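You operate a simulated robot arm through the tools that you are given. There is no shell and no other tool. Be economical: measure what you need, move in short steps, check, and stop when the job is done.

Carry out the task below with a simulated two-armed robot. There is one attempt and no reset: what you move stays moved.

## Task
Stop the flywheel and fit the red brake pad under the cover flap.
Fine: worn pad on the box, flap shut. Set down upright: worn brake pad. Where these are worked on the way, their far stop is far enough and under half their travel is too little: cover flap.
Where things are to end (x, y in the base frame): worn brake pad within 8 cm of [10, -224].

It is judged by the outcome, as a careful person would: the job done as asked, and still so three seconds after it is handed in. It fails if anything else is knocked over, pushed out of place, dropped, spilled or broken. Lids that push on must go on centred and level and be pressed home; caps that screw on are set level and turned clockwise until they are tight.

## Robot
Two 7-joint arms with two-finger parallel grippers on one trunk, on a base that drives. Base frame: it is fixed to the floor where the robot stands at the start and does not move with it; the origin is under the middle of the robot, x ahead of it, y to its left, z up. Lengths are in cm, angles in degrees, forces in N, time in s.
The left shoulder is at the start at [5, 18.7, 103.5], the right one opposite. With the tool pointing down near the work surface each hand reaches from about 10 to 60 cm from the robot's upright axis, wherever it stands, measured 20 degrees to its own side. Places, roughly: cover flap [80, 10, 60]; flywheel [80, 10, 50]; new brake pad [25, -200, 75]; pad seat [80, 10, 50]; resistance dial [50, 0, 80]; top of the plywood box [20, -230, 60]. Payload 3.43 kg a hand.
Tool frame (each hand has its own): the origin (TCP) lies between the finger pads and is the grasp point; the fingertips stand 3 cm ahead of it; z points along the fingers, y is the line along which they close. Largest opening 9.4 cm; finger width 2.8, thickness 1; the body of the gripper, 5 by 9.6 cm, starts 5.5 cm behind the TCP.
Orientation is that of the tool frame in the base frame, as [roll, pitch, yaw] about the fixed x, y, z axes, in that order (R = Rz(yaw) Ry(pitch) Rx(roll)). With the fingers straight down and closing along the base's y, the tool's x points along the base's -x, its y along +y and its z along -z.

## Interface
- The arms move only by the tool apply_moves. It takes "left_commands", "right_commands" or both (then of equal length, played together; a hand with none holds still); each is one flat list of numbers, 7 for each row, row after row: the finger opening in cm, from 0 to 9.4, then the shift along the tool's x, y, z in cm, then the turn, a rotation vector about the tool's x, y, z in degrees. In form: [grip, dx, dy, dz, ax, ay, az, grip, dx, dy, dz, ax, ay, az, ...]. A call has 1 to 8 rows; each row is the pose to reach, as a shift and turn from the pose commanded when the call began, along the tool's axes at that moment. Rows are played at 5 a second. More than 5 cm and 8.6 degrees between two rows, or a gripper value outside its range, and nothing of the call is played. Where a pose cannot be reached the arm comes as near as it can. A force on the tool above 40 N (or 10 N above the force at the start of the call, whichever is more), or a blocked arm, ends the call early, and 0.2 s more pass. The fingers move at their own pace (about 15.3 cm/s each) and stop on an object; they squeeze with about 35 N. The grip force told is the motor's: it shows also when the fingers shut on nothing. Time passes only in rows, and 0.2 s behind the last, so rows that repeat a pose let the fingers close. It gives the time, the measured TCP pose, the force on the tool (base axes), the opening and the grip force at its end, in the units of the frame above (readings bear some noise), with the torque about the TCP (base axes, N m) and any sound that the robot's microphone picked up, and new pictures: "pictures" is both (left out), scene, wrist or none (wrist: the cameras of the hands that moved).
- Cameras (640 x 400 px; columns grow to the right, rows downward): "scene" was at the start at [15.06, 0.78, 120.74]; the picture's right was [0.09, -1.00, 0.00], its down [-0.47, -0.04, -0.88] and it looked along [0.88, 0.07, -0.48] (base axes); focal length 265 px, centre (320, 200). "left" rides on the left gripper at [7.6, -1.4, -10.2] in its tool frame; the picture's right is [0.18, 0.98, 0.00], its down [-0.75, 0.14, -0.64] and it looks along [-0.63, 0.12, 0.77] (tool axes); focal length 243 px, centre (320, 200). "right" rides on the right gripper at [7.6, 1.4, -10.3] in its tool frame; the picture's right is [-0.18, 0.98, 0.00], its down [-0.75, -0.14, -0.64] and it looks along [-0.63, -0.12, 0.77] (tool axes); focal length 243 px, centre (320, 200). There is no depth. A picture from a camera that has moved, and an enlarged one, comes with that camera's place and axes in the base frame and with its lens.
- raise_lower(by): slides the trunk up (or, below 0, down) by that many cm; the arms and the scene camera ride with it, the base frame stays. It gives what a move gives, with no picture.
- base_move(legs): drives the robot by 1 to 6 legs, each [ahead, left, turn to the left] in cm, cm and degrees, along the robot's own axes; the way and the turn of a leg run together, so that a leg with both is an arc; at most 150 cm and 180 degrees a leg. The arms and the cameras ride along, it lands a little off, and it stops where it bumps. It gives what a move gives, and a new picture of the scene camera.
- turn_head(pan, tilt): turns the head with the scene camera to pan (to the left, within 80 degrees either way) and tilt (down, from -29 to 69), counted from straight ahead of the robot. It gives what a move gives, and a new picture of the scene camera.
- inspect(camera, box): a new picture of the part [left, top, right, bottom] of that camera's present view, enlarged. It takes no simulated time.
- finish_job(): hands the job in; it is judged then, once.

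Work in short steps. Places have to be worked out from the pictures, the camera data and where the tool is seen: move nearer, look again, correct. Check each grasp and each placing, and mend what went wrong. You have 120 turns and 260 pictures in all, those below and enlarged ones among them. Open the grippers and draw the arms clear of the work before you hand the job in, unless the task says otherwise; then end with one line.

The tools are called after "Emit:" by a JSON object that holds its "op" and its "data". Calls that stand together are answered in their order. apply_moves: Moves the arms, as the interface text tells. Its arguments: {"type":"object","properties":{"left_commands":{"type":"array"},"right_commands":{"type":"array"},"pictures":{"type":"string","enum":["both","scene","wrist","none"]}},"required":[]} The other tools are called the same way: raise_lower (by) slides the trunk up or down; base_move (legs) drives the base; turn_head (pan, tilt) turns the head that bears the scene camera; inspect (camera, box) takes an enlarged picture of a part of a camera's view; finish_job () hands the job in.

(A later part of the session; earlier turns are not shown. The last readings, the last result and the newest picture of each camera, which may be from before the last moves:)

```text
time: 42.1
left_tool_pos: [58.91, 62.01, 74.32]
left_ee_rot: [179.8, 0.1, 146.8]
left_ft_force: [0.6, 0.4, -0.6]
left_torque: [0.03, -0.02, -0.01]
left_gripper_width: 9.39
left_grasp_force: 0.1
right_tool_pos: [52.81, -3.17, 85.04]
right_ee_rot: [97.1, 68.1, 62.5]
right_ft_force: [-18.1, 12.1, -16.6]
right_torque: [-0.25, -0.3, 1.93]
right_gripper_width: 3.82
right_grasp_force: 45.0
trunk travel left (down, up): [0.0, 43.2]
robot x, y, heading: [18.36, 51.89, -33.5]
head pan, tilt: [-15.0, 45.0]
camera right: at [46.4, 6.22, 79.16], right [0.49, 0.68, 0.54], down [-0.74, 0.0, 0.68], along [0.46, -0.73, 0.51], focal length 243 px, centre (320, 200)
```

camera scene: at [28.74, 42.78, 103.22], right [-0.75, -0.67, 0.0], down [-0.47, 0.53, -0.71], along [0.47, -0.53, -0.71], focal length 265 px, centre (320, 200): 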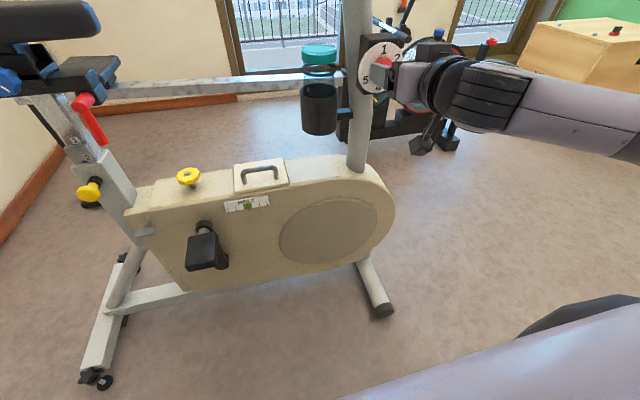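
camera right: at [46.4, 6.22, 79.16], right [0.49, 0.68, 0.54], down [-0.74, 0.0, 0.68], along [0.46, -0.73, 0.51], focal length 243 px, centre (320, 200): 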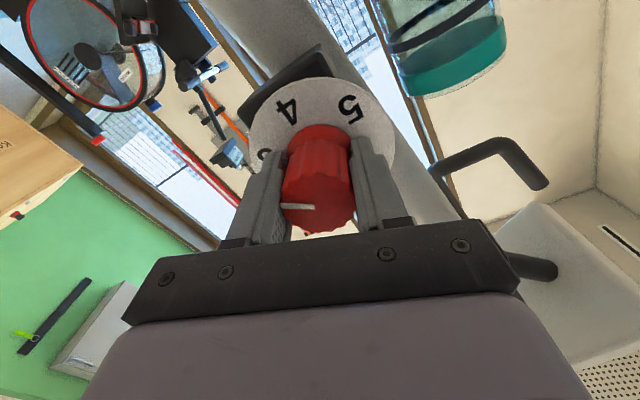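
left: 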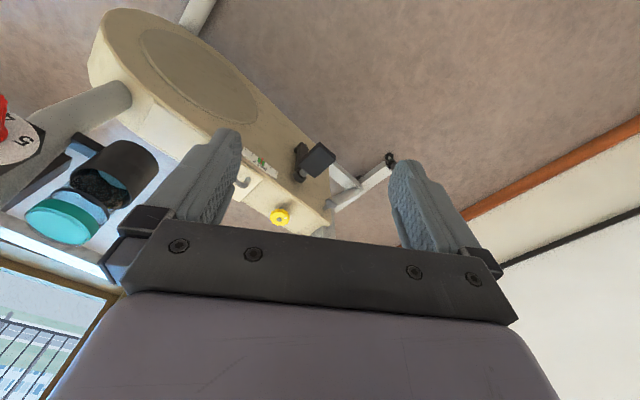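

Turning well (near 3). Relieve loads (down and back a bit) and continue.

Emit:
{"op": "apply_moves", "data": {"right_commands": [3, 0.3, 0, -0.3, 0, 0, 7, 3, 0.3, 0, -0.3, 0, 0, 14, 3, 0.3, 0, -0.3, 0, 0, 21, 3, 0.3, 0, -0.3, 0, 0, 28], "pictures": "none"}}

Emit:
{"op": "apply_moves", "data": {"right_commands": [3, 0, 0, 0, 0, 0, 7, 3, 0, 0, 0, 0, 0, 14, 3, 0, 0, 0, 0, 0, 21, 3, 0, 0, 0, 0, 0, 28], "pictures": "wrist"}}

```text
time: 43.1
left_tool_pos: [59.03, 61.94, 74.29]
left_ee_rot: [179.9, -0.1, 146.8]
left_ft_force: [0.0, -0.3, 0.1]
left_torque: [-0.04, -0.04, 0.05]
left_gripper_width: 9.38
left_grasp_force: 0.1
right_tool_pos: [52.79, -3.2, 84.98]
right_ee_rot: [93.0, 40.2, 57.5]
right_ft_force: [23.3, -20.7, 6.2]
right_torque: [-0.53, -0.79, 1.34]
right_gripper_width: 3.84
right_grasp_force: 45.2
trunk travel left (down, up): [0.0, 43.2]
robot x, y, heading: [18.19, 52.03, -33.2]
head pan, tilt: [-15.0, 45.0]
```

```text
time: 44.1
left_tool_pos: [58.98, 61.92, 74.24]
left_ee_rot: [179.9, -0.1, 146.8]
left_ft_force: [-0.7, 0.6, 0.5]
left_torque: [0.01, 0.0, 0.01]
left_gripper_width: 9.41
left_grasp_force: 0.1
right_tool_pos: [52.73, -3.01, 85.03]
right_ee_rot: [92.5, 12.2, 56.2]
right_ft_force: [15.4, -20.8, 9.6]
right_torque: [-0.71, -1.11, 1.15]
right_gripper_width: 3.86
right_grasp_force: 45.0
trunk travel left (down, up): [0.0, 43.2]
robot x, y, heading: [18.31, 52.04, -33.6]
head pan, tilt: [-15.0, 45.0]
camera right: at [48.54, 9.18, 85.37], right [0.05, 0.0, 1.0], down [-0.96, -0.27, 0.05], along [0.27, -0.96, -0.01], focal length 243 px, centre (320, 200)
```

right: 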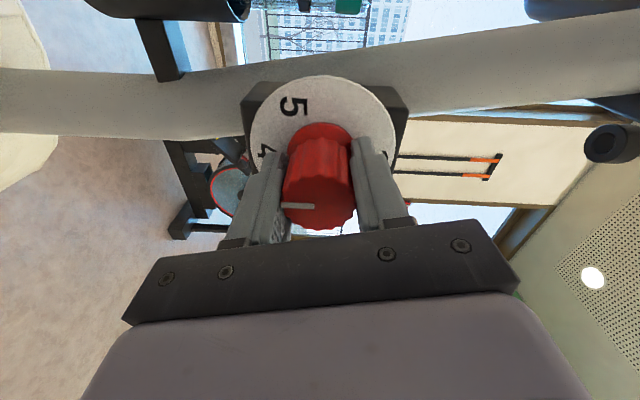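

Pointer is near 4. I release, roll the hand back 80° and regrip for the last 60°.

Emit:
{"op": "apply_moves", "data": {"right_commands": [8, 0, 0, -0.4, 0, 0, 0, 8, 0, 0, -0.4, 0, 0, 0, 8, 0, 0, -0.4, 0, 0, -8, 8, 0, 0, -0.4, 0, 0, -16, 8, 0, 0, -0.4, 0, 0, -24, 8, 0, 0, -0.4, 0, 0, -32], "pictures": "none"}}

Emit:
{"op": "apply_moves", "data": {"right_commands": [8, 0, 0, 0, 0, 0, -8, 8, 0, 0, 0, 0, 0, -16, 8, 0, 0, 0, 0, 0, -24, 8, 0, 0, 0, 0, 0, -32, 8, 0, 0, 0, 0, 0, -40, 8, 0, 0, 0, 0, 0, -48, 8, 0, 0, 0, 0, 0, -48], "pictures": "wrist"}}

```text
time: 45.5
left_tool_pos: [59.03, 61.87, 74.36]
left_ee_rot: [-180.0, 0.0, 146.8]
left_ft_force: [-0.2, -0.6, -0.8]
left_torque: [0.01, 0.01, 0.01]
left_gripper_width: 9.42
left_grasp_force: 0.0
right_tool_pos: [52.34, -2.85, 84.97]
right_ee_rot: [93.3, 44.4, 58.2]
right_ft_force: [0.8, -0.3, 1.0]
right_torque: [-0.01, -0.03, 0.01]
right_gripper_width: 7.98
right_grasp_force: 0.1
trunk travel left (down, up): [0.0, 43.2]
robot x, y, heading: [18.23, 52.33, -33.4]
head pan, tilt: [-15.0, 45.0]
```

```text
time: 47.1
left_tool_pos: [59.03, 62.0, 74.19]
left_ee_rot: [180.0, 0.0, 146.8]
left_ft_force: [-0.1, -0.4, 0.3]
left_torque: [0.0, 0.0, 0.02]
left_gripper_width: 9.39
left_grasp_force: 0.1
right_tool_pos: [52.47, -2.72, 84.97]
right_ee_rot: [-134.6, 86.4, -168.7]
right_ft_force: [0.6, -0.4, 1.1]
right_torque: [0.01, -0.02, 0.0]
right_gripper_width: 7.99
right_grasp_force: 0.1
trunk travel left (down, up): [0.0, 43.2]
robot x, y, heading: [18.04, 52.27, -33.1]
head pan, tilt: [-15.0, 45.0]
camera right: at [44.2, 4.17, 77.88], right [0.56, 0.82, 0.14], down [-0.56, 0.25, 0.79], along [0.6, -0.52, 0.6], focal length 243 px, centre (320, 200)
```

right: 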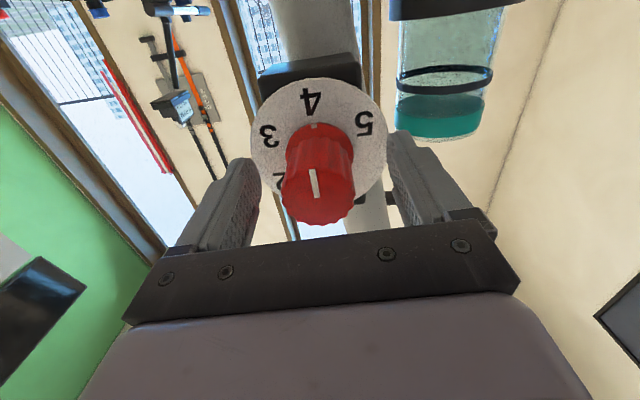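

Pointer stands at 4. Regrip and turn the last step to 5.

Emit:
{"op": "apply_moves", "data": {"right_commands": [3, -0.1, -0.1, 0.3, 0, 0, 0, 3, -0.1, -0.1, 0.3, 0, 0, 0, 3, -0.1, -0.1, 0.3, 0, 0, 0, 3, -0.1, -0.1, 0.3, 0, 0, 8, 3, -0.1, -0.1, 0.3, 0, 0, 16, 3, -0.1, -0.1, 0.3, 0, 0, 24, 3, -0.1, -0.1, 0.3, 0, 0, 32], "pictures": "none"}}

Emit:
{"op": "apply_moves", "data": {"right_commands": [3, 0.2, 0, -0.2, 0, 0, 7, 3, 0.2, 0, -0.2, 0, 0, 14, 3, 0.2, 0, -0.2, 0, 0, 21, 3, 0.2, 0, -0.2, 0, 0, 28], "pictures": "wrist"}}

```text
time: 48.7
left_tool_pos: [58.92, 61.89, 74.4]
left_ee_rot: [179.9, 0.1, 146.9]
left_ft_force: [0.4, -0.8, -0.5]
left_torque: [0.02, -0.01, 0.02]
left_gripper_width: 9.42
left_grasp_force: 0.0
right_tool_pos: [52.57, -3.01, 84.99]
right_ee_rot: [94.9, 60.0, 60.2]
right_ft_force: [-23.6, 13.7, -10.5]
right_torque: [-0.15, -0.18, 1.57]
right_gripper_width: 3.84
right_grasp_force: 45.7
trunk travel left (down, up): [0.0, 43.2]
robot x, y, heading: [18.25, 51.83, -33.1]
head pan, tilt: [-15.0, 45.0]
```

```text
time: 49.7
left_tool_pos: [59.12, 61.88, 74.25]
left_ee_rot: [-180.0, 0.0, 146.8]
left_ft_force: [-0.2, -0.3, -0.5]
left_torque: [0.0, 0.03, 0.01]
left_gripper_width: 9.39
left_grasp_force: 0.0
right_tool_pos: [52.55, -2.97, 84.95]
right_ee_rot: [92.6, 32.3, 57.1]
right_ft_force: [15.3, -12.4, 6.5]
right_torque: [-1.03, -0.63, 0.88]
right_gripper_width: 3.87
right_grasp_force: 44.7
trunk travel left (down, up): [0.0, 43.2]
robot x, y, heading: [17.84, 52.35, -33.5]
head pan, tilt: [-15.0, 45.0]
camera right: at [47.99, 8.91, 82.69], right [0.24, 0.29, 0.93], down [-0.92, -0.23, 0.31], along [0.3, -0.93, 0.21], focal length 243 px, centre (320, 200)
```

right: 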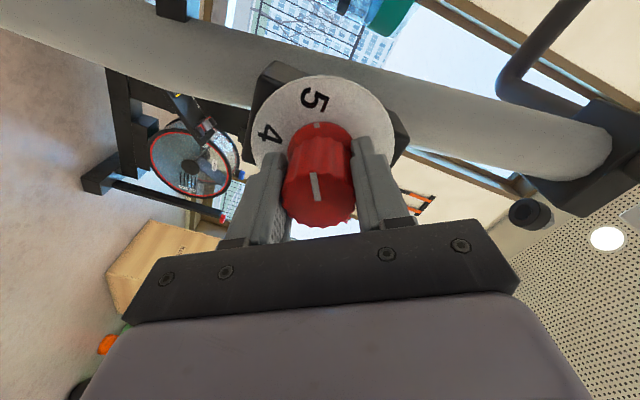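

Axial torque rose to about -0.5 N·m: it's at the stop, pointer on 5. Release, back off, and look.

Emit:
{"op": "apply_moves", "data": {"right_commands": [8, 0, 0, 0, 0, 0, 0, 8, 0, 0, 0, 0, 0, 0, 8, 0, 0, -3, 0, 0, 0, 8, 0, 0, -6, 0, 0, 0, 8, 0, 0, -9, 0, 0, 0], "pictures": "wrist"}}

Emit:
{"op": "inspect", "data": {"camera": "scene", "box": [200, 100, 420, 240]}}

```text
time: 50.9
left_tool_pos: [58.97, 61.95, 74.27]
left_ee_rot: [179.9, 0.1, 146.9]
left_ft_force: [0.4, -0.5, 0.2]
left_torque: [0.02, -0.01, 0.01]
left_gripper_width: 9.4
left_grasp_force: 0.1
right_tool_pos: [45.06, 2.21, 85.31]
right_ee_rot: [92.9, 32.3, 57.4]
right_ft_force: [-0.9, 0.3, -0.2]
right_torque: [0.0, 0.0, 0.02]
right_gripper_width: 7.99
right_grasp_force: 0.1
trunk travel left (down, up): [0.0, 43.2]
robot x, y, heading: [18.25, 52.27, -33.3]
head pan, tilt: [-15.0, 45.0]
camera right: at [40.44, 14.08, 83.01], right [0.24, 0.28, 0.93], down [-0.92, -0.24, 0.31], along [0.31, -0.93, 0.2], focal length 243 px, centre (320, 200)
```

right: 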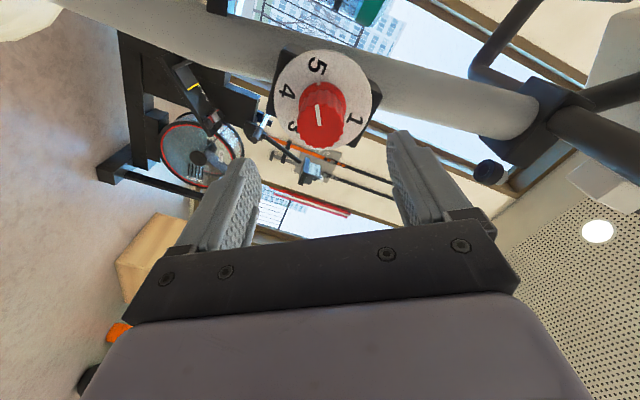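

```text
2.86 times, centred on (310, 170) of scene
camera zoom: at [28.69, 42.78, 93.22], right [-0.75, -0.67, 0.0], down [-0.47, 0.53, -0.71], along [0.47, -0.53, -0.71], focal length 756 px, centre (349, 286)
```

zoom: 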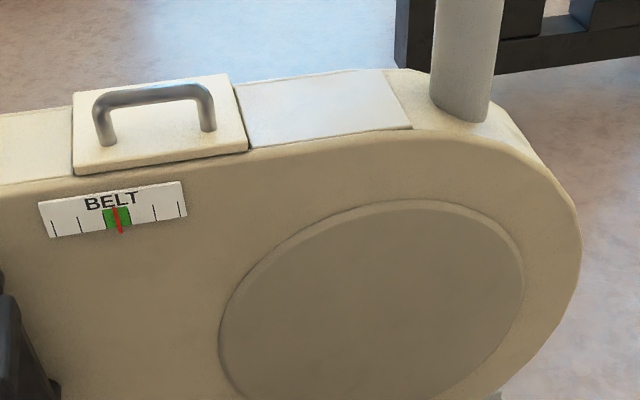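

Dial is on 5 at its stop; belt gauge green. Now fold the right arm back so I can drive nearer and work the flap with the left hand.

Emit:
{"op": "apply_moves", "data": {"right_commands": [6, 0, 0, 0, 0, 0, -8.4, 6, 0, 0, 0, 0, 0, -16.8, 6, 0, 0, 0, 0, 0, -25.2, 6, 0, 0, 0, 0, 0, -33.6, 6, 0, 0, 0, 0, 0, -42, 6, 0, 0, 0, 0, 0, -50, 6, 0, 0, 0, 0, 0, -57, 6, 0, 0, 0, 0, 0, -57], "pictures": "none"}}

Emit:
{"op": "apply_moves", "data": {"right_commands": [6, 0, 0, -1.5, 0, 8, 0, 6, 0, 0, -3, 0, 16, 0, 6, 0, 0, -4.5, 0, 24, 0, 6, 0, 0, -6, 0, 32, 0, 6, 0, 0, -8, 0, 40, 0, 6, 0, 0, -11, 0, 48, 0, 6, 0, 0, -14, 0, 56, 0, 6, 0, 0, -17, 0, 64, 0], "pictures": "none"}}

```text
time: 52.7
left_tool_pos: [58.98, 61.96, 74.23]
left_ee_rot: [-180.0, 0.0, 146.7]
left_ft_force: [-0.2, -0.6, -0.4]
left_torque: [-0.01, 0.02, -0.02]
left_gripper_width: 9.41
left_grasp_force: 0.1
right_tool_pos: [45.16, 2.28, 85.28]
right_ee_rot: [168.0, 87.5, 133.7]
right_ft_force: [-0.3, 1.2, 0.4]
right_torque: [-0.03, -0.04, 0.01]
right_gripper_width: 5.98
right_grasp_force: 0.0
trunk travel left (down, up): [0.0, 43.2]
robot x, y, heading: [18.05, 51.98, -33.3]
head pan, tilt: [-15.0, 45.0]
```

```text
time: 54.5
left_tool_pos: [58.94, 61.98, 74.3]
left_ee_rot: [180.0, 0.0, 146.8]
left_ft_force: [0.2, 0.4, 0.1]
left_torque: [0.04, -0.01, 0.01]
left_gripper_width: 9.38
left_grasp_force: 0.0
right_tool_pos: [31.13, 11.79, 86.11]
right_ee_rot: [179.4, 23.4, 145.5]
right_ft_force: [-0.2, 0.0, -0.4]
right_torque: [-0.04, 0.0, 0.0]
right_gripper_width: 6.0
right_grasp_force: 0.0
trunk travel left (down, up): [0.0, 43.2]
robot x, y, heading: [18.28, 52.3, -33.1]
head pan, tilt: [-15.0, 45.0]
```

Retract it a bit more, then drive ahead.

Emit:
{"op": "apply_moves", "data": {"right_commands": [6, 2, 0, -0.8, 0, 8, 0, 6, 4, 0, -1.6, 0, 16, 0, 6, 5.5, 0, -2.3, 0, 23, 0], "pictures": "none"}}

Emit:
{"op": "base_move", "data": {"legs": [[16, 0, 0]]}}

```text
time: 55.3
left_tool_pos: [58.95, 61.87, 74.28]
left_ee_rot: [180.0, 0.0, 146.8]
left_ft_force: [-0.3, -0.1, 0.0]
left_torque: [-0.03, 0.0, -0.02]
left_gripper_width: 9.39
left_grasp_force: 0.1
right_tool_pos: [26.05, 15.19, 85.84]
right_ee_rot: [179.3, 0.4, 145.8]
right_ft_force: [0.0, -0.9, 0.4]
right_torque: [0.03, 0.01, -0.02]
right_gripper_width: 6.02
right_grasp_force: 0.1
trunk travel left (down, up): [0.0, 43.2]
robot x, y, heading: [17.82, 52.01, -33.0]
head pan, tilt: [-15.0, 45.0]
```

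```text
time: 56.7
left_tool_pos: [72.17, 53.22, 74.37]
left_ee_rot: [-179.9, 0.0, 146.8]
left_ft_force: [0.0, -0.5, 0.4]
left_torque: [0.0, -0.01, 0.01]
left_gripper_width: 9.39
left_grasp_force: 0.1
right_tool_pos: [39.08, 6.52, 85.96]
right_ee_rot: [179.4, 0.5, 145.8]
right_ft_force: [-0.4, 0.0, 0.5]
right_torque: [-0.04, -0.02, -0.02]
right_gripper_width: 5.99
right_grasp_force: 0.1
trunk travel left (down, up): [0.0, 43.2]
robot x, y, heading: [31.18, 43.34, -33.4]
head pan, tilt: [-15.0, 45.0]
camera scene: at [41.76, 34.16, 93.22], right [-0.75, -0.66, 0.0], down [-0.47, 0.53, -0.71], along [0.47, -0.53, -0.71], focal length 265 px, centre (320, 200)
```

scene: 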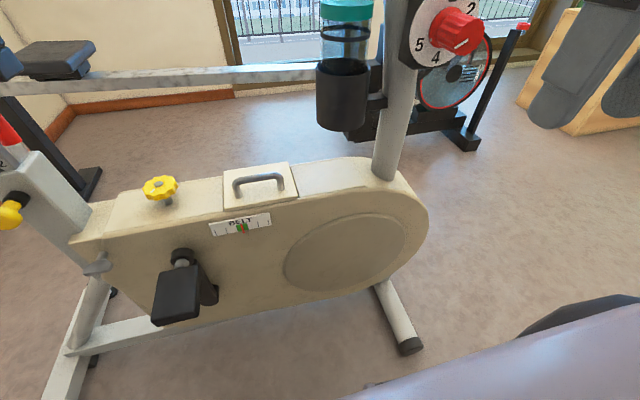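

Handle confirmed at ≈(75.5,13.7,60). Move the left hand above and before the flap to look with its camera.

Emit:
{"op": "apply_moves", "data": {"left_commands": [9.4, -1.5, -3.5, -1.5, 0, 0, 0, 9.4, -3, -7, -3, 0, 0, 0, 9.4, -4.5, -10.5, -4.5, 0, 0, 0, 9.4, -6, -14, -6, 0, 0, 0, 9.4, -7, -18, -8, 0, 0, 0, 9.4, -8, -22, -8, 0, 0, 0, 9.4, -9, -25, -8, 0, 0, 0, 9.4, -10, -28, -8, 0, 0, 0], "pictures": "wrist"}}

```text
time: 58.5
left_tool_pos: [68.03, 34.8, 79.87]
left_ee_rot: [179.9, 0.1, 146.8]
left_ft_force: [0.3, 0.1, 0.4]
left_torque: [-0.01, -0.03, -0.01]
left_gripper_width: 9.39
left_grasp_force: 0.1
left hand out of reach, approached as far as the arm can: row 5, 6, 7, 8
right_tool_pos: [39.11, 6.53, 85.89]
right_ee_rot: [179.4, 0.6, 145.7]
right_ft_force: [-0.1, 0.8, 0.0]
right_torque: [0.01, -0.02, 0.01]
right_gripper_width: 6.0
right_grasp_force: 0.0
trunk travel left (down, up): [0.0, 43.2]
robot x, y, heading: [31.35, 43.56, -33.2]
head pan, tilt: [-15.0, 45.0]
camera left: at [60.73, 37.87, 90.0], right [0.39, 0.92, 0.0], down [0.71, -0.3, 0.64], along [0.59, -0.25, -0.77], focal length 243 px, centre (320, 200)
```

left: 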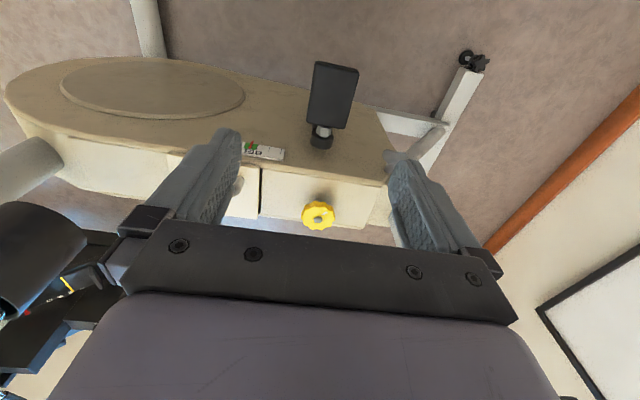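

The shoulder is low for a downward hand; raise the trunk 14 cm and continue toward the flap.

Emit:
{"op": "raise_lower", "data": {"by": 14}}

Emit:
{"op": "apply_moves", "data": {"left_commands": [9.4, 0, 0, 4, 0, 0, 0, 9.4, 0, 0, 8, 0, 0, 0, 9.4, -2, -3, 10, 0, 0, 0, 9.4, -4, -6, 10, 0, 0, 0, 9.4, -5, -9, 10, 0, 0, 0], "pictures": "both"}}

```text
time: 60.2
left_tool_pos: [68.05, 34.79, 93.79]
left_ee_rot: [-180.0, 0.1, 146.7]
left_ft_force: [-0.2, 0.8, -0.4]
left_torque: [-0.01, 0.02, -0.02]
left_gripper_width: 9.43
left_grasp_force: 0.1
right_tool_pos: [38.99, 6.56, 100.06]
right_ee_rot: [179.5, 0.6, 145.7]
right_ft_force: [-0.5, -0.5, 0.9]
right_torque: [0.03, 0.0, -0.03]
right_gripper_width: 5.99
right_grasp_force: 0.1
trunk travel left (down, up): [-14.0, 29.2]
robot x, y, heading: [31.07, 43.57, -33.4]
head pan, tilt: [-15.0, 45.0]
```

```text
time: 61.4
left_tool_pos: [70.0, 32.79, 83.97]
left_ee_rot: [-179.8, 0.0, 146.8]
left_ft_force: [0.2, 0.1, -0.4]
left_torque: [-0.01, 0.01, 0.0]
left_gripper_width: 9.41
left_grasp_force: 0.2
left hand out of reach, approached as far as the arm can: row 3, 4, 5
right_tool_pos: [39.22, 6.52, 100.05]
right_ee_rot: [179.4, 0.4, 145.7]
right_ft_force: [0.3, 0.0, -0.2]
right_torque: [-0.03, -0.01, -0.02]
right_gripper_width: 6.03
right_grasp_force: 0.0
trunk travel left (down, up): [-14.0, 29.2]
robot x, y, heading: [31.27, 43.43, -33.4]
head pan, tilt: [-15.0, 45.0]
camera scene: at [41.78, 34.15, 107.22], right [-0.75, -0.66, 0.0], down [-0.47, 0.53, -0.71], along [0.47, -0.53, -0.71], focal length 265 px, centre (320, 200)
camera left: at [62.68, 35.87, 94.21], right [0.39, 0.92, 0.0], down [0.71, -0.29, 0.64], along [0.59, -0.25, -0.77], focal length 243 px, centre (320, 200)
```

scene: 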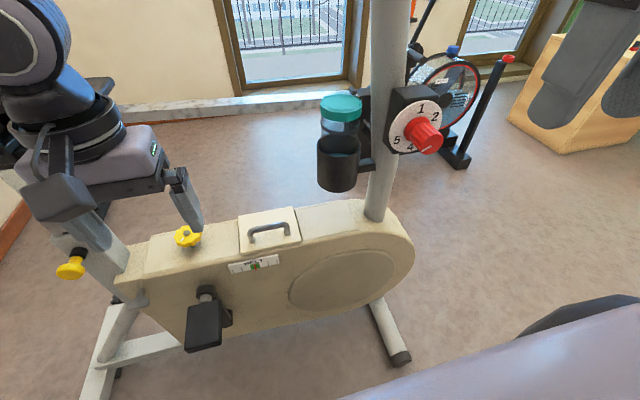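
left: 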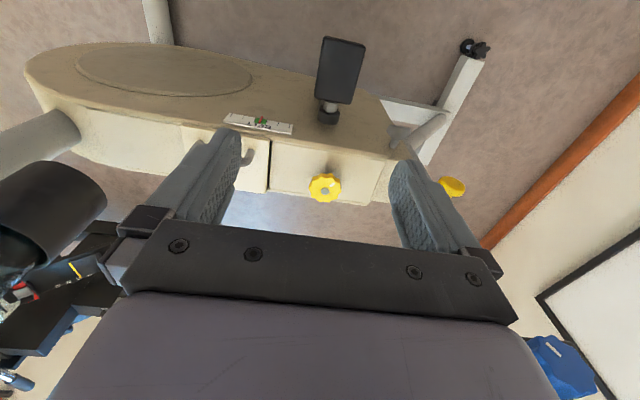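

Left hand can't cross inward. Instead I'll shift the base left so the flap lies in the right hand's zone; first retract the left hand.

Emit:
{"op": "apply_moves", "data": {"left_commands": [9.4, 4, 1, -2, 0, 0, 0, 9.4, 8, 3, -4, 0, 0, 0, 9.4, 12, 6, -4, 0, 0, 0, 9.4, 14, 9, -4, 0, 0, 0], "pictures": "none"}}

Emit:
{"op": "base_move", "data": {"legs": [[0, 16, 0]]}}

```text
time: 62.4
left_tool_pos: [63.05, 47.9, 88.05]
left_ee_rot: [-179.9, 0.0, 146.7]
left_ft_force: [0.4, -0.4, -0.4]
left_torque: [0.01, 0.04, -0.02]
left_gripper_width: 9.41
left_grasp_force: 0.1
right_tool_pos: [38.97, 6.63, 99.95]
right_ee_rot: [179.4, 0.6, 145.7]
right_ft_force: [0.4, -0.2, 0.4]
right_torque: [0.02, -0.02, -0.01]
right_gripper_width: 5.98
right_grasp_force: 0.0
trunk travel left (down, up): [-14.0, 29.2]
robot x, y, heading: [31.46, 43.54, -33.5]
head pan, tilt: [-15.0, 45.0]
```

```text
time: 64.4
left_tool_pos: [72.05, 61.75, 87.99]
left_ee_rot: [180.0, 0.1, 146.8]
left_ft_force: [0.8, -0.5, 0.1]
left_torque: [0.01, -0.01, 0.0]
left_gripper_width: 9.4
left_grasp_force: 0.1
right_tool_pos: [48.23, 20.37, 100.01]
right_ee_rot: [179.4, 0.7, 145.8]
right_ft_force: [0.3, -0.3, -0.5]
right_torque: [-0.01, -0.02, 0.02]
right_gripper_width: 6.02
right_grasp_force: 0.2
trunk travel left (down, up): [-14.0, 29.2]
robot x, y, heading: [40.69, 57.16, -33.2]
head pan, tilt: [-15.0, 45.0]
camera scene: at [50.82, 47.92, 107.22], right [-0.75, -0.67, 0.0], down [-0.47, 0.53, -0.71], along [0.47, -0.53, -0.71], focal length 265 px, centre (320, 200)
```

scene: 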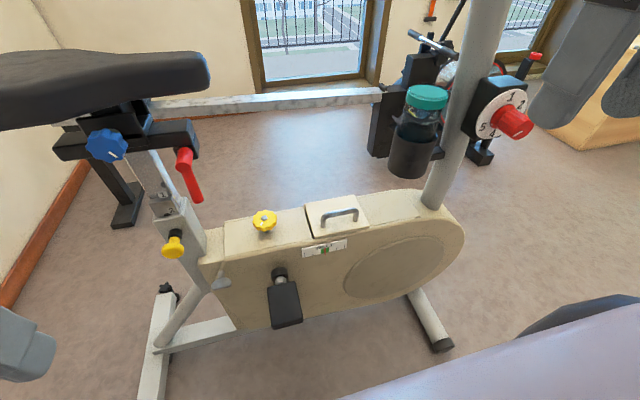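

Handle now ≈53 ahead, 17 right of the robot. Lower the right hand first to pass beneath the handlebar, then go forward.

Emit:
{"op": "apply_moves", "data": {"right_commands": [9, 0, 0, 4.8, 0, 0, 0, 9, 0, 0, 9.6, 0, 0, 0, 9, 0, 0, 14.4, 0, 0, 0, 9, 0, 0, 19.2, 0, 0, 0, 9, 0, 0, 24, 0, 0, 0, 9, 0, 2, 27, 0, 0, 0, 9, -3, 5, 27, 0, 0, 0], "pictures": "wrist"}}

```text
time: 66.0
left_tool_pos: [72.12, 61.69, 87.97]
left_ee_rot: [-180.0, 0.1, 146.9]
left_ft_force: [-0.1, -0.2, 1.1]
left_torque: [0.01, -0.02, 0.01]
left_gripper_width: 9.41
left_grasp_force: 0.0
right_tool_pos: [54.02, 22.68, 72.94]
right_ee_rot: [179.3, 0.7, 145.8]
right_ft_force: [0.1, -0.1, -0.6]
right_torque: [0.02, -0.07, -0.03]
right_gripper_width: 9.01
right_grasp_force: 0.1
trunk travel left (down, up): [-14.0, 29.2]
robot x, y, heading: [40.62, 57.3, -33.3]
head pan, tilt: [-15.0, 45.0]
camera right: at [48.31, 28.26, 83.36], right [0.71, 0.71, 0.01], down [0.53, -0.54, 0.65], along [0.47, -0.45, -0.76], focal length 243 px, centre (320, 200)
```

right: 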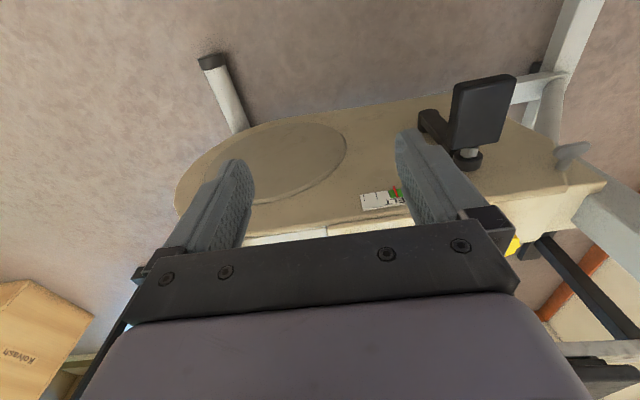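

Continue forward under the bar, toward the flap.

Emit:
{"op": "apply_moves", "data": {"right_commands": [9, -4, 1, 0, 0, 0, 0, 9, -8, 2, 0, 0, 0, 0, 9, -12, 3, 0, 0, 0, 0, 9, -14, 4, 0, 0, 0, 0], "pictures": "both"}}

```text
time: 67.0
left_tool_pos: [72.16, 61.72, 87.92]
left_ee_rot: [179.9, 0.0, 146.8]
left_ft_force: [0.1, 0.7, -0.3]
left_torque: [0.03, -0.01, 0.02]
left_gripper_width: 9.4
left_grasp_force: 0.2
right_tool_pos: [67.49, 18.45, 73.38]
right_ee_rot: [179.3, 0.5, 145.8]
right_ft_force: [0.1, -0.1, 0.5]
right_torque: [0.02, 0.02, -0.01]
right_gripper_width: 8.99
right_grasp_force: 0.0
trunk travel left (down, up): [-14.0, 29.2]
robot x, y, heading: [39.94, 56.76, -33.3]
head pan, tilt: [-15.0, 45.0]
camera scene: at [50.82, 47.92, 107.22], right [-0.75, -0.67, 0.0], down [-0.47, 0.53, -0.71], along [0.47, -0.53, -0.71], focal length 265 px, centre (320, 200)
camera right: at [61.89, 23.79, 83.82], right [0.7, 0.71, 0.01], down [0.54, -0.54, 0.65], along [0.47, -0.45, -0.76], focal length 243 px, centre (320, 200)
```

scene: 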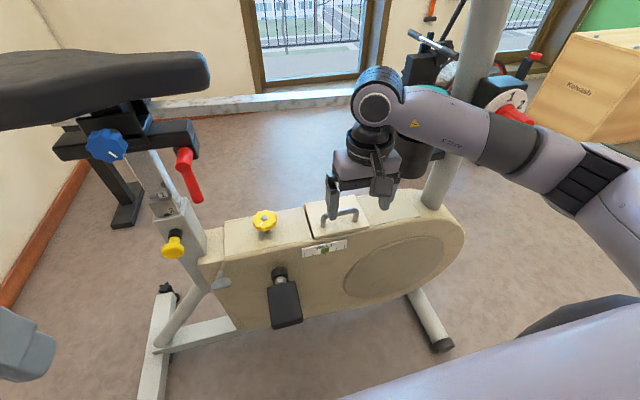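
right: 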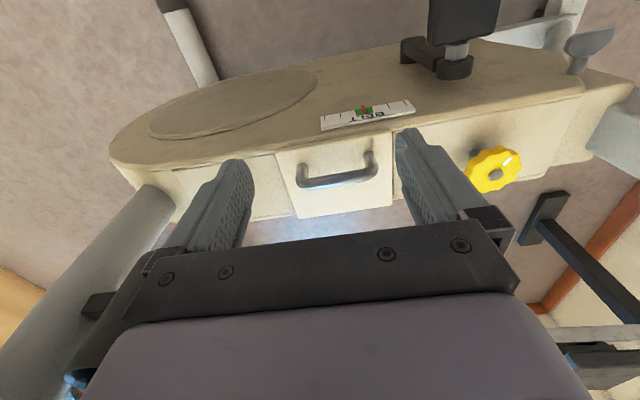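

The flap's hinge is at the far edge, handle near the near edge, bar along the bike. I need the fingers to close across the bar, so roll the hand 90° while moving above it.

Emit:
{"op": "apply_moves", "data": {"right_commands": [6, -1, 0, 0, 0, 0, 8.5, 6, -2, 0, 0, 0, 0, 17, 6, -3, 0, 0, 0, 0, 25.5, 6, -4, 0, 0, 0, 0, 34, 6, -4, 0, 0, 0, 0, 42.5, 6, -4, 0, 0, 0, 0, 51, 6, -4, 0, 0, 0, 0, 59.5, 6, -4, 0.5, 0, 0, 0, 68], "pictures": "none"}}

Emit:
{"op": "apply_moves", "data": {"right_commands": [5, 0, 1, 0, 0, 0, 8, 5, 0, 2, 0, 0, 0, 16, 5, 0, 2, 0, 0, 0, 22, 5, 0, 2, 0, 0, 0, 22], "pictures": "both"}}

```text
time: 68.8
left_tool_pos: [72.11, 61.73, 87.88]
left_ee_rot: [-180.0, 0.1, 146.8]
left_ft_force: [-0.3, 0.0, 0.1]
left_torque: [0.04, 0.04, -0.01]
left_gripper_width: 9.38
left_grasp_force: 0.1
right_tool_pos: [71.35, 16.35, 73.33]
right_ee_rot: [179.2, -0.4, 77.6]
right_ft_force: [0.4, 0.3, -0.6]
right_torque: [-0.02, 0.0, 0.01]
right_gripper_width: 6.0
right_grasp_force: 0.1
trunk travel left (down, up): [-14.0, 29.2]
robot x, y, heading: [40.3, 57.06, -33.3]
head pan, tilt: [-15.0, 45.0]
```

```text
time: 69.8
left_tool_pos: [72.13, 61.78, 88.08]
left_ee_rot: [-180.0, 0.1, 146.9]
left_ft_force: [-0.5, 0.2, -0.3]
left_torque: [0.01, -0.02, -0.05]
left_gripper_width: 9.44
left_grasp_force: 0.0
right_tool_pos: [73.21, 16.05, 73.24]
right_ee_rot: [179.4, -0.6, 55.7]
right_ft_force: [0.4, 0.2, 0.0]
right_torque: [-0.01, -0.01, -0.01]
right_gripper_width: 5.02
right_grasp_force: 0.0
trunk travel left (down, up): [-14.0, 29.2]
robot x, y, heading: [40.24, 57.36, -33.3]
head pan, tilt: [-15.0, 45.0]
camera scene: at [50.82, 47.91, 107.22], right [-0.75, -0.67, 0.0], down [-0.47, 0.53, -0.71], along [0.47, -0.53, -0.71], focal length 265 px, centre (320, 200)
camera right: at [78.52, 21.54, 83.8], right [0.71, -0.71, 0.01], down [-0.55, -0.55, 0.63], along [-0.44, -0.45, -0.77], focal length 243 px, centre (320, 200)
```

scene: 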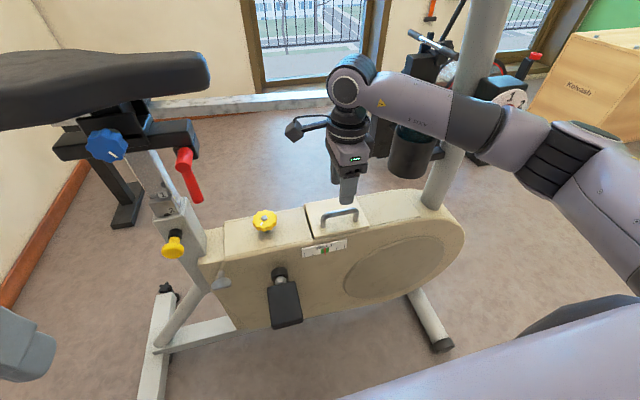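
right: 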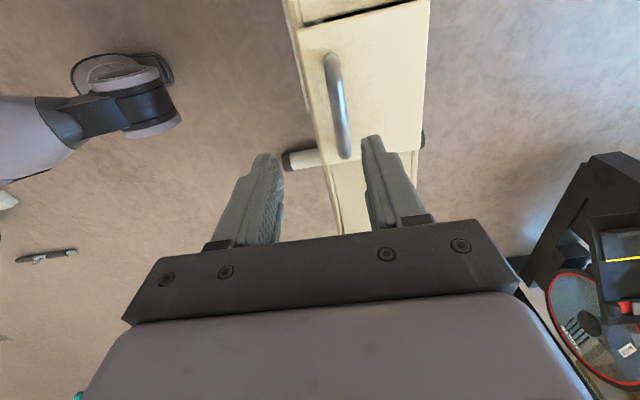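

Triangulated bar centre ≈(74.2,15.0,61.7). Shift onto it and descend so the tips straddle the bar.

Emit:
{"op": "apply_moves", "data": {"right_commands": [5, -0.3, 1.4, 2, 0, 0, 0, 5, -0.3, 1.4, 6, 0, 0, 0, 5, -0.3, 1.4, 9, 0, 0, 0, 5, -0.3, 1.4, 9, 0, 0, 0], "pictures": "both"}}

Emit:
{"op": "inspect", "data": {"camera": "scene", "box": [280, 130, 420, 260]}}

```text
time: 70.8
left_tool_pos: [72.2, 61.76, 88.01]
left_ee_rot: [180.0, 0.1, 146.8]
left_ft_force: [0.4, 0.0, -0.1]
left_torque: [-0.02, 0.01, -0.02]
left_gripper_width: 9.41
left_grasp_force: 0.1
right_tool_pos: [74.31, 15.0, 64.19]
right_ee_rot: [179.5, -0.6, 55.8]
right_ft_force: [0.5, 0.3, 0.3]
right_torque: [-0.02, 0.01, 0.02]
right_gripper_width: 4.99
right_grasp_force: 0.2
trunk travel left (down, up): [-14.0, 29.2]
robot x, y, heading: [40.24, 57.23, -33.4]
head pan, tilt: [-15.0, 45.0]
camera scene: at [50.82, 47.91, 107.22], right [-0.75, -0.67, 0.0], down [-0.47, 0.53, -0.71], along [0.47, -0.53, -0.71], focal length 265 px, centre (320, 200)
camera right: at [79.59, 20.43, 74.76], right [0.71, -0.7, 0.01], down [-0.55, -0.55, 0.63], along [-0.44, -0.45, -0.77], focal length 243 px, centre (320, 200)
```

scene: 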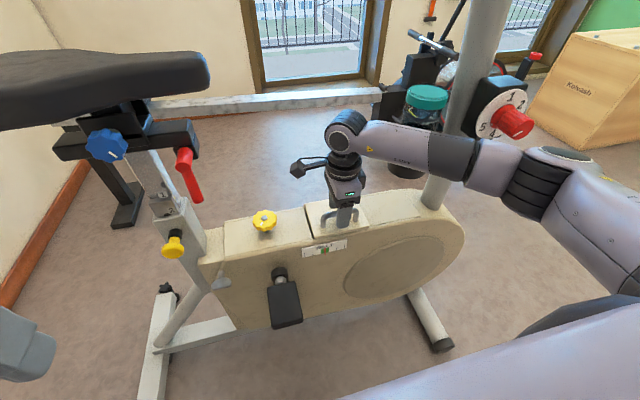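
right: 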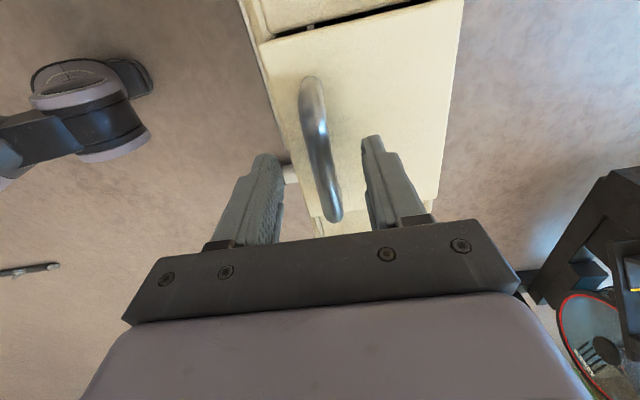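

```text
3.08 times, centred on (350, 195) of scene
camera zoom: at [50.82, 47.91, 107.22], right [-0.75, -0.67, 0.0], down [-0.47, 0.53, -0.71], along [0.47, -0.53, -0.71], focal length 814 px, centre (228, 215)
```

zoom: 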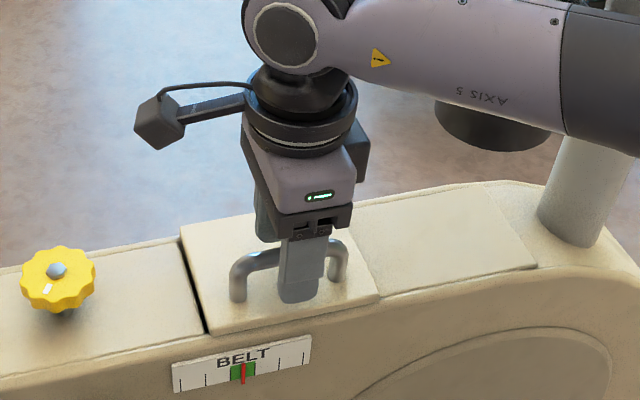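

The fingers straddle the bar. Lower 0.8 cm more and close.

Emit:
{"op": "apply_moves", "data": {"right_commands": [5, 0, 0, 0.8, 0, 0, 0, 0, 0, 0, 0.8, 0, 0, 0, 0, 0, 0, 0.8, 0, 0, 0, 0, 0, 0, 0.8, 0, 0, 0], "pictures": "wrist"}}

```text
time: 71.8
left_tool_pos: [72.18, 61.66, 87.97]
left_ee_rot: [-179.9, 0.0, 146.8]
left_ft_force: [0.2, -0.7, 0.4]
left_torque: [0.01, -0.01, -0.01]
left_gripper_width: 9.38
left_grasp_force: 0.1
right_tool_pos: [74.62, 14.93, 63.43]
right_ee_rot: [179.3, -0.7, 55.7]
right_ft_force: [13.8, -9.8, -2.8]
right_torque: [-0.02, -0.31, 0.78]
right_gripper_width: 1.32
right_grasp_force: 44.7
trunk travel left (down, up): [-14.0, 29.2]
robot x, y, heading: [40.44, 57.23, -33.5]
head pan, tilt: [-15.0, 45.0]
camera right: at [79.76, 20.36, 73.99], right [0.71, -0.71, 0.01], down [-0.55, -0.55, 0.63], along [-0.44, -0.45, -0.78], focal length 243 px, centre (320, 200)
```

right: 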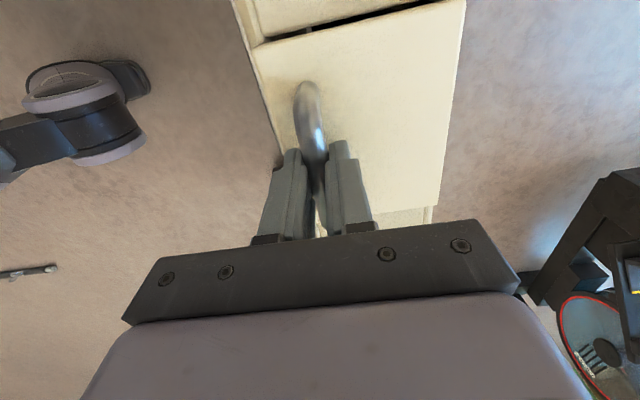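

Bar gripped. But the flap's arc reaches ~16 cm farther out, beyond comfortable reach, so I release, lift, drive 9 cm nearer (base front stays clear of the pedal) and regrip.

Emit:
{"op": "apply_moves", "data": {"right_commands": [5, 0, 0, 0, 0, 0, 0, 5, 0, 0, 0, 0, 0, 0, 5, 0, 0, -4, 0, 0, 0, 5, 0, -3, -6, 0, 0, 0], "pictures": "none"}}

Emit:
{"op": "base_move", "data": {"legs": [[9, 0, 0]]}}

Emit:
{"op": "apply_moves", "data": {"right_commands": [5, 0, -3, 0, 0, 0, 0, 5, 0, -6, 0, 0, 0, 0], "pictures": "wrist"}}

```text
time: 72.8
left_tool_pos: [72.07, 61.73, 88.02]
left_ee_rot: [-180.0, 0.1, 146.8]
left_ft_force: [0.8, 0.5, -0.1]
left_torque: [-0.03, 0.01, -0.03]
left_gripper_width: 9.41
left_grasp_force: 0.0
right_tool_pos: [71.56, 16.5, 69.54]
right_ee_rot: [179.5, -0.6, 55.9]
right_ft_force: [0.2, 0.5, 0.4]
right_torque: [0.0, -0.02, 0.02]
right_gripper_width: 5.0
right_grasp_force: 0.0
trunk travel left (down, up): [-14.0, 29.2]
robot x, y, heading: [40.19, 57.17, -33.4]
head pan, tilt: [-15.0, 45.0]
```

```text
time: 74.0
left_tool_pos: [79.35, 57.1, 88.05]
left_ee_rot: [-179.8, 0.3, 146.3]
left_ft_force: [-0.8, 0.3, 0.7]
left_torque: [-0.02, 0.03, 0.01]
left_gripper_width: 9.38
left_grasp_force: 0.0
right_tool_pos: [78.01, 11.96, 69.17]
right_ee_rot: [-179.9, -0.2, 55.0]
right_ft_force: [0.4, 0.0, -0.2]
right_torque: [-0.05, -0.02, 0.0]
right_gripper_width: 4.96
right_grasp_force: 0.0
trunk travel left (down, up): [-14.0, 29.2]
robot x, y, heading: [47.73, 52.54, -33.6]
head pan, tilt: [-15.0, 45.0]
stopped in leg 1: the robot was blocked; the commanded pose is now the measured one
camera scene: at [57.92, 43.73, 107.34], right [-0.75, -0.66, 0.0], down [-0.46, 0.53, -0.71], along [0.47, -0.54, -0.7], focal length 265 px, centre (320, 200)
```

scene: 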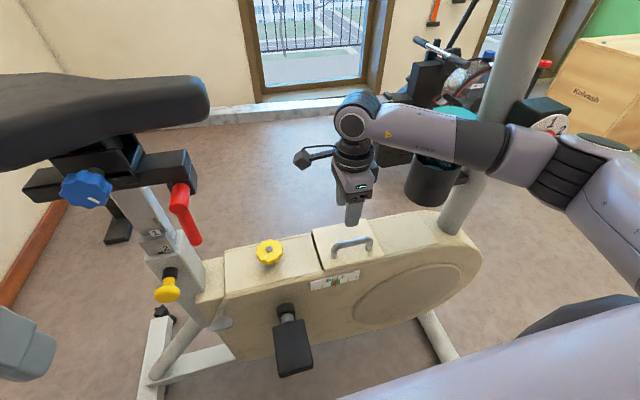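

```text
time: 74.7
left_tool_pos: [79.5, 56.77, 87.93]
left_ee_rot: [179.9, 0.0, 146.4]
left_ft_force: [-0.3, -1.1, -0.5]
left_torque: [-0.01, -0.01, -0.02]
left_gripper_width: 9.4
left_grasp_force: 0.0
right_tool_pos: [73.43, 15.12, 68.81]
right_ee_rot: [-179.5, -0.4, 55.0]
right_ft_force: [0.1, -0.9, 0.0]
right_torque: [-0.02, 0.03, -0.01]
right_gripper_width: 5.02
right_grasp_force: 0.1
trunk travel left (down, up): [-14.0, 29.2]
robot x, y, heading: [47.72, 52.58, -33.6]
head pan, tilt: [-15.0, 45.0]
camera right: at [78.91, 20.47, 79.26], right [0.7, -0.71, -0.01], down [-0.55, -0.54, 0.64], along [-0.46, -0.44, -0.77], focal length 243 px, centre (320, 200)
```

right: 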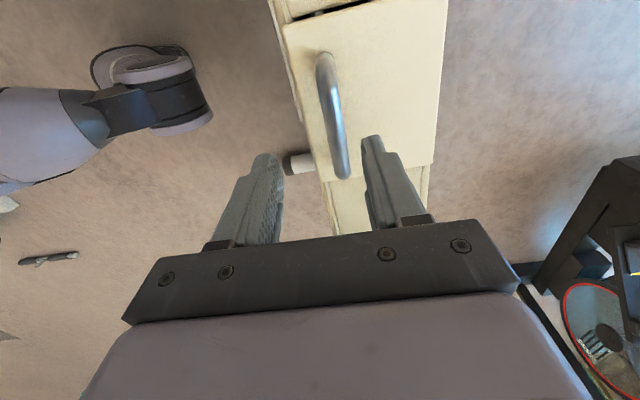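

The drive bumped at about 8.8 cm — perhaps the elbow against the dial. Look.

Emit:
{"op": "inspect", "data": {"camera": "scene", "box": [400, 40, 640, 190]}}

Emit:
{"op": "turn_head", "data": {"pan": -55, "tilt": 40}}

```text
2.67 times, centred on (520, 115) of scene
camera zoom: at [58.15, 43.1, 107.19], right [-0.75, -0.66, 0.0], down [-0.47, 0.53, -0.71], along [0.47, -0.53, -0.71], focal length 706 px, centre (-213, 427)
```

zoom: 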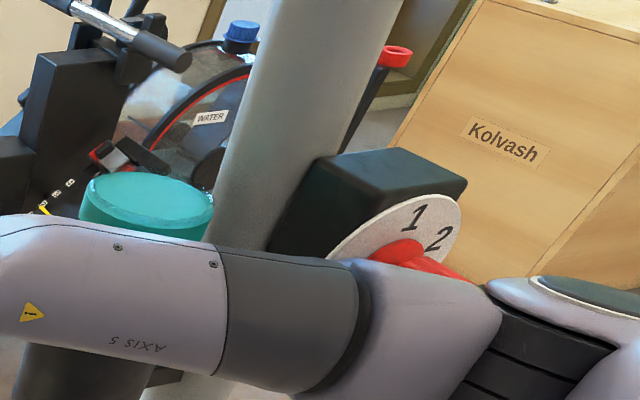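

```text
time: 75.7
left_tool_pos: [79.46, 56.87, 87.95]
left_ee_rot: [180.0, 0.0, 146.3]
left_ft_force: [-0.4, 0.6, -0.2]
left_torque: [-0.01, 0.0, -0.02]
left_gripper_width: 9.41
left_grasp_force: 0.2
right_tool_pos: [73.42, 15.15, 68.99]
right_ee_rot: [-179.5, -0.5, 55.0]
right_ft_force: [0.7, -0.3, -0.5]
right_torque: [0.03, 0.01, 0.01]
right_gripper_width: 5.0
right_grasp_force: 0.0
trunk travel left (down, up): [-14.0, 29.2]
robot x, y, heading: [47.68, 52.17, -33.5]
head pan, tilt: [-55.0, 40.0]
camera scene: at [52.98, 40.76, 107.94], right [-1.0, -0.02, 0.0], down [-0.02, 0.64, -0.77], along [0.02, -0.77, -0.64], focal length 265 px, centre (320, 200)
```

scene: 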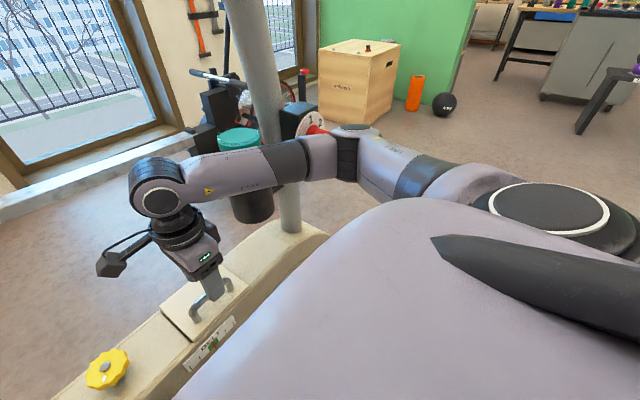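

The elbow crowds the dial here. The left arm, coming from the seat side, has free elbow space, so I switch: back straight out first (right hand lifted a bit).

Emit:
{"op": "apply_moves", "data": {"right_commands": [5, 0, 0, -3, 0, 0, 0], "pictures": "none"}}

Emit:
{"op": "base_move", "data": {"legs": [[-30, 0, 0]]}}

Emit:
{"op": "turn_head", "data": {"pan": -20, "tilt": 35}}

```text
time: 76.1
left_tool_pos: [79.53, 56.83, 88.01]
left_ee_rot: [-179.9, 0.0, 146.4]
left_ft_force: [0.1, 0.4, -0.4]
left_torque: [0.02, 0.03, -0.01]
left_gripper_width: 9.39
left_grasp_force: 0.1
right_tool_pos: [73.38, 15.26, 71.77]
right_ee_rot: [-179.5, -0.3, 55.1]
right_ft_force: [-0.5, 0.5, 0.5]
right_torque: [-0.03, 0.01, 0.01]
right_gripper_width: 4.99
right_grasp_force: 0.1
trunk travel left (down, up): [-14.0, 29.2]
robot x, y, heading: [47.81, 52.49, -33.8]
head pan, tilt: [-55.0, 40.0]
```

```text
time: 78.2
left_tool_pos: [54.63, 73.37, 88.08]
left_ee_rot: [-180.0, 0.1, 146.2]
left_ft_force: [-0.2, 0.5, -1.1]
left_torque: [0.02, 0.0, -0.03]
left_gripper_width: 9.41
left_grasp_force: 0.0
right_tool_pos: [48.45, 31.89, 71.98]
right_ee_rot: [-179.5, -0.5, 54.9]
right_ft_force: [0.5, 0.6, 0.2]
right_torque: [0.02, 0.0, 0.03]
right_gripper_width: 5.0
right_grasp_force: 0.1
trunk travel left (down, up): [-14.0, 29.2]
robot x, y, heading: [22.91, 68.95, -34.2]
head pan, tilt: [-55.0, 40.0]
camera scene: at [28.04, 57.38, 107.95], right [-1.0, -0.02, 0.0], down [-0.01, 0.64, -0.77], along [0.01, -0.77, -0.64], focal length 265 px, centre (320, 200)
```

scene: 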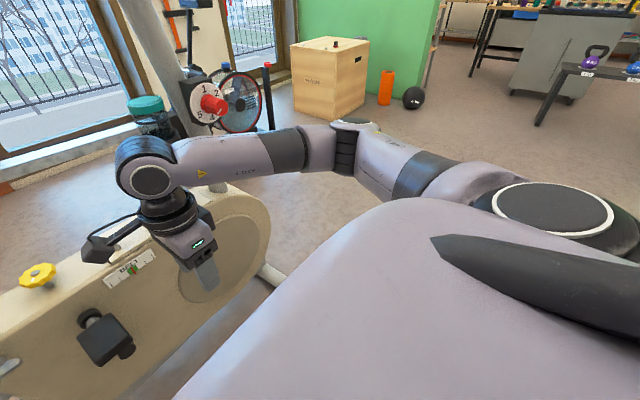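

```text
time: 79.2
left_tool_pos: [54.6, 73.42, 88.06]
left_ee_rot: [180.0, 0.1, 146.3]
left_ft_force: [0.2, 0.2, 0.2]
left_torque: [0.03, 0.01, 0.0]
left_gripper_width: 9.43
left_grasp_force: 0.1
right_tool_pos: [48.47, 31.77, 71.81]
right_ee_rot: [-179.5, -0.5, 54.8]
right_ft_force: [-0.4, -0.4, 0.3]
right_torque: [-0.02, -0.01, 0.0]
right_gripper_width: 5.0
right_grasp_force: 0.0
trunk travel left (down, up): [-14.0, 29.2]
robot x, y, heading: [23.05, 69.11, -34.2]
head pan, tilt: [-20.0, 35.0]
camera scene: at [33.06, 58.76, 108.7], right [-0.81, -0.59, 0.0], down [-0.34, 0.46, -0.82], along [0.48, -0.66, -0.57], focal length 265 px, centre (320, 200)
```

scene: 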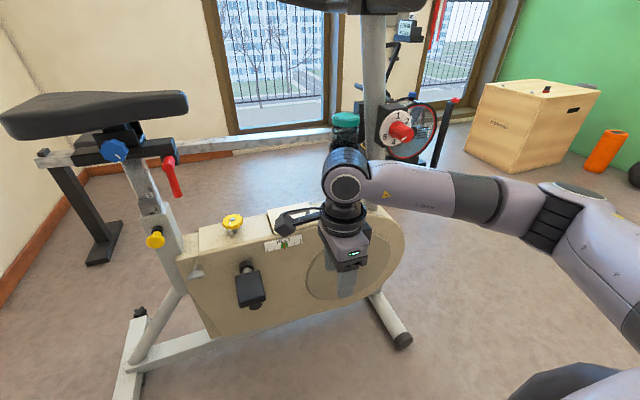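

Tuck the right hand back, then reposition: heading about -45° with the flap in the left hand's zone.

Emit:
{"op": "apply_moves", "data": {"right_commands": [5, -1, -2, -1, 0, 0, -8.4, 5, -2, -4, -2, 0, 0, -16.8, 5, -3, -6, -3, 0, 0, -25.2, 5, -4, -8, -4, 0, 0, -33.6, 5, -5, -10, -5, 0, 0, -42, 5, -6, -12, -6, 0, 0, -50.4, 5, -7, -13, -7, 0, 0, -58.8, 5, -8, -14, -8, 0, 0, -67], "pictures": "none"}}

Emit:
{"op": "base_move", "data": {"legs": [[0, -22.4, 0], [0, 0, -10.8], [12, 5, 0]]}}

```text
time: 81.0
left_tool_pos: [54.72, 73.42, 87.87]
left_ee_rot: [-179.9, 0.1, 146.3]
left_ft_force: [0.7, 1.3, -0.6]
left_torque: [-0.02, -0.01, -0.03]
left_gripper_width: 9.38
left_grasp_force: 0.2
right_tool_pos: [32.5, 33.28, 79.93]
right_ee_rot: [179.8, -0.6, 121.8]
right_ft_force: [1.0, -0.1, 0.2]
right_torque: [-0.02, 0.04, -0.01]
right_gripper_width: 5.01
right_grasp_force: 0.1
trunk travel left (down, up): [-14.0, 29.2]
robot x, y, heading: [22.92, 69.37, -33.9]
head pan, tilt: [-20.0, 35.0]
```

```text
time: 85.2
left_tool_pos: [53.91, 43.43, 87.94]
left_ee_rot: [-180.0, 0.0, 135.0]
left_ft_force: [0.1, 0.0, -0.4]
left_torque: [0.01, 0.0, 0.0]
left_gripper_width: 9.41
left_grasp_force: 0.1
right_tool_pos: [24.48, 8.46, 79.98]
right_ee_rot: [179.8, -0.5, 110.7]
right_ft_force: [-0.8, 0.1, -0.3]
right_torque: [-0.02, 0.0, 0.0]
right_gripper_width: 4.99
right_grasp_force: 0.2
trunk travel left (down, up): [-14.0, 29.2]
robot x, y, heading: [22.03, 45.54, -45.2]
head pan, tilt: [-20.0, 35.0]
camera scene: at [29.96, 33.41, 108.7], right [-0.91, -0.42, 0.0], down [-0.24, 0.52, -0.82], along [0.35, -0.74, -0.57], focal length 265 px, centre (320, 200)
```

scene: 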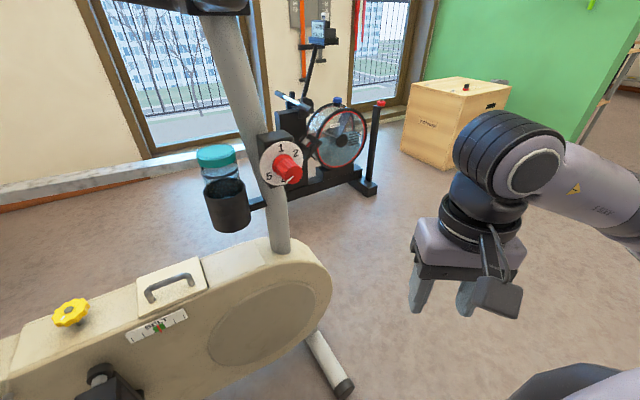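

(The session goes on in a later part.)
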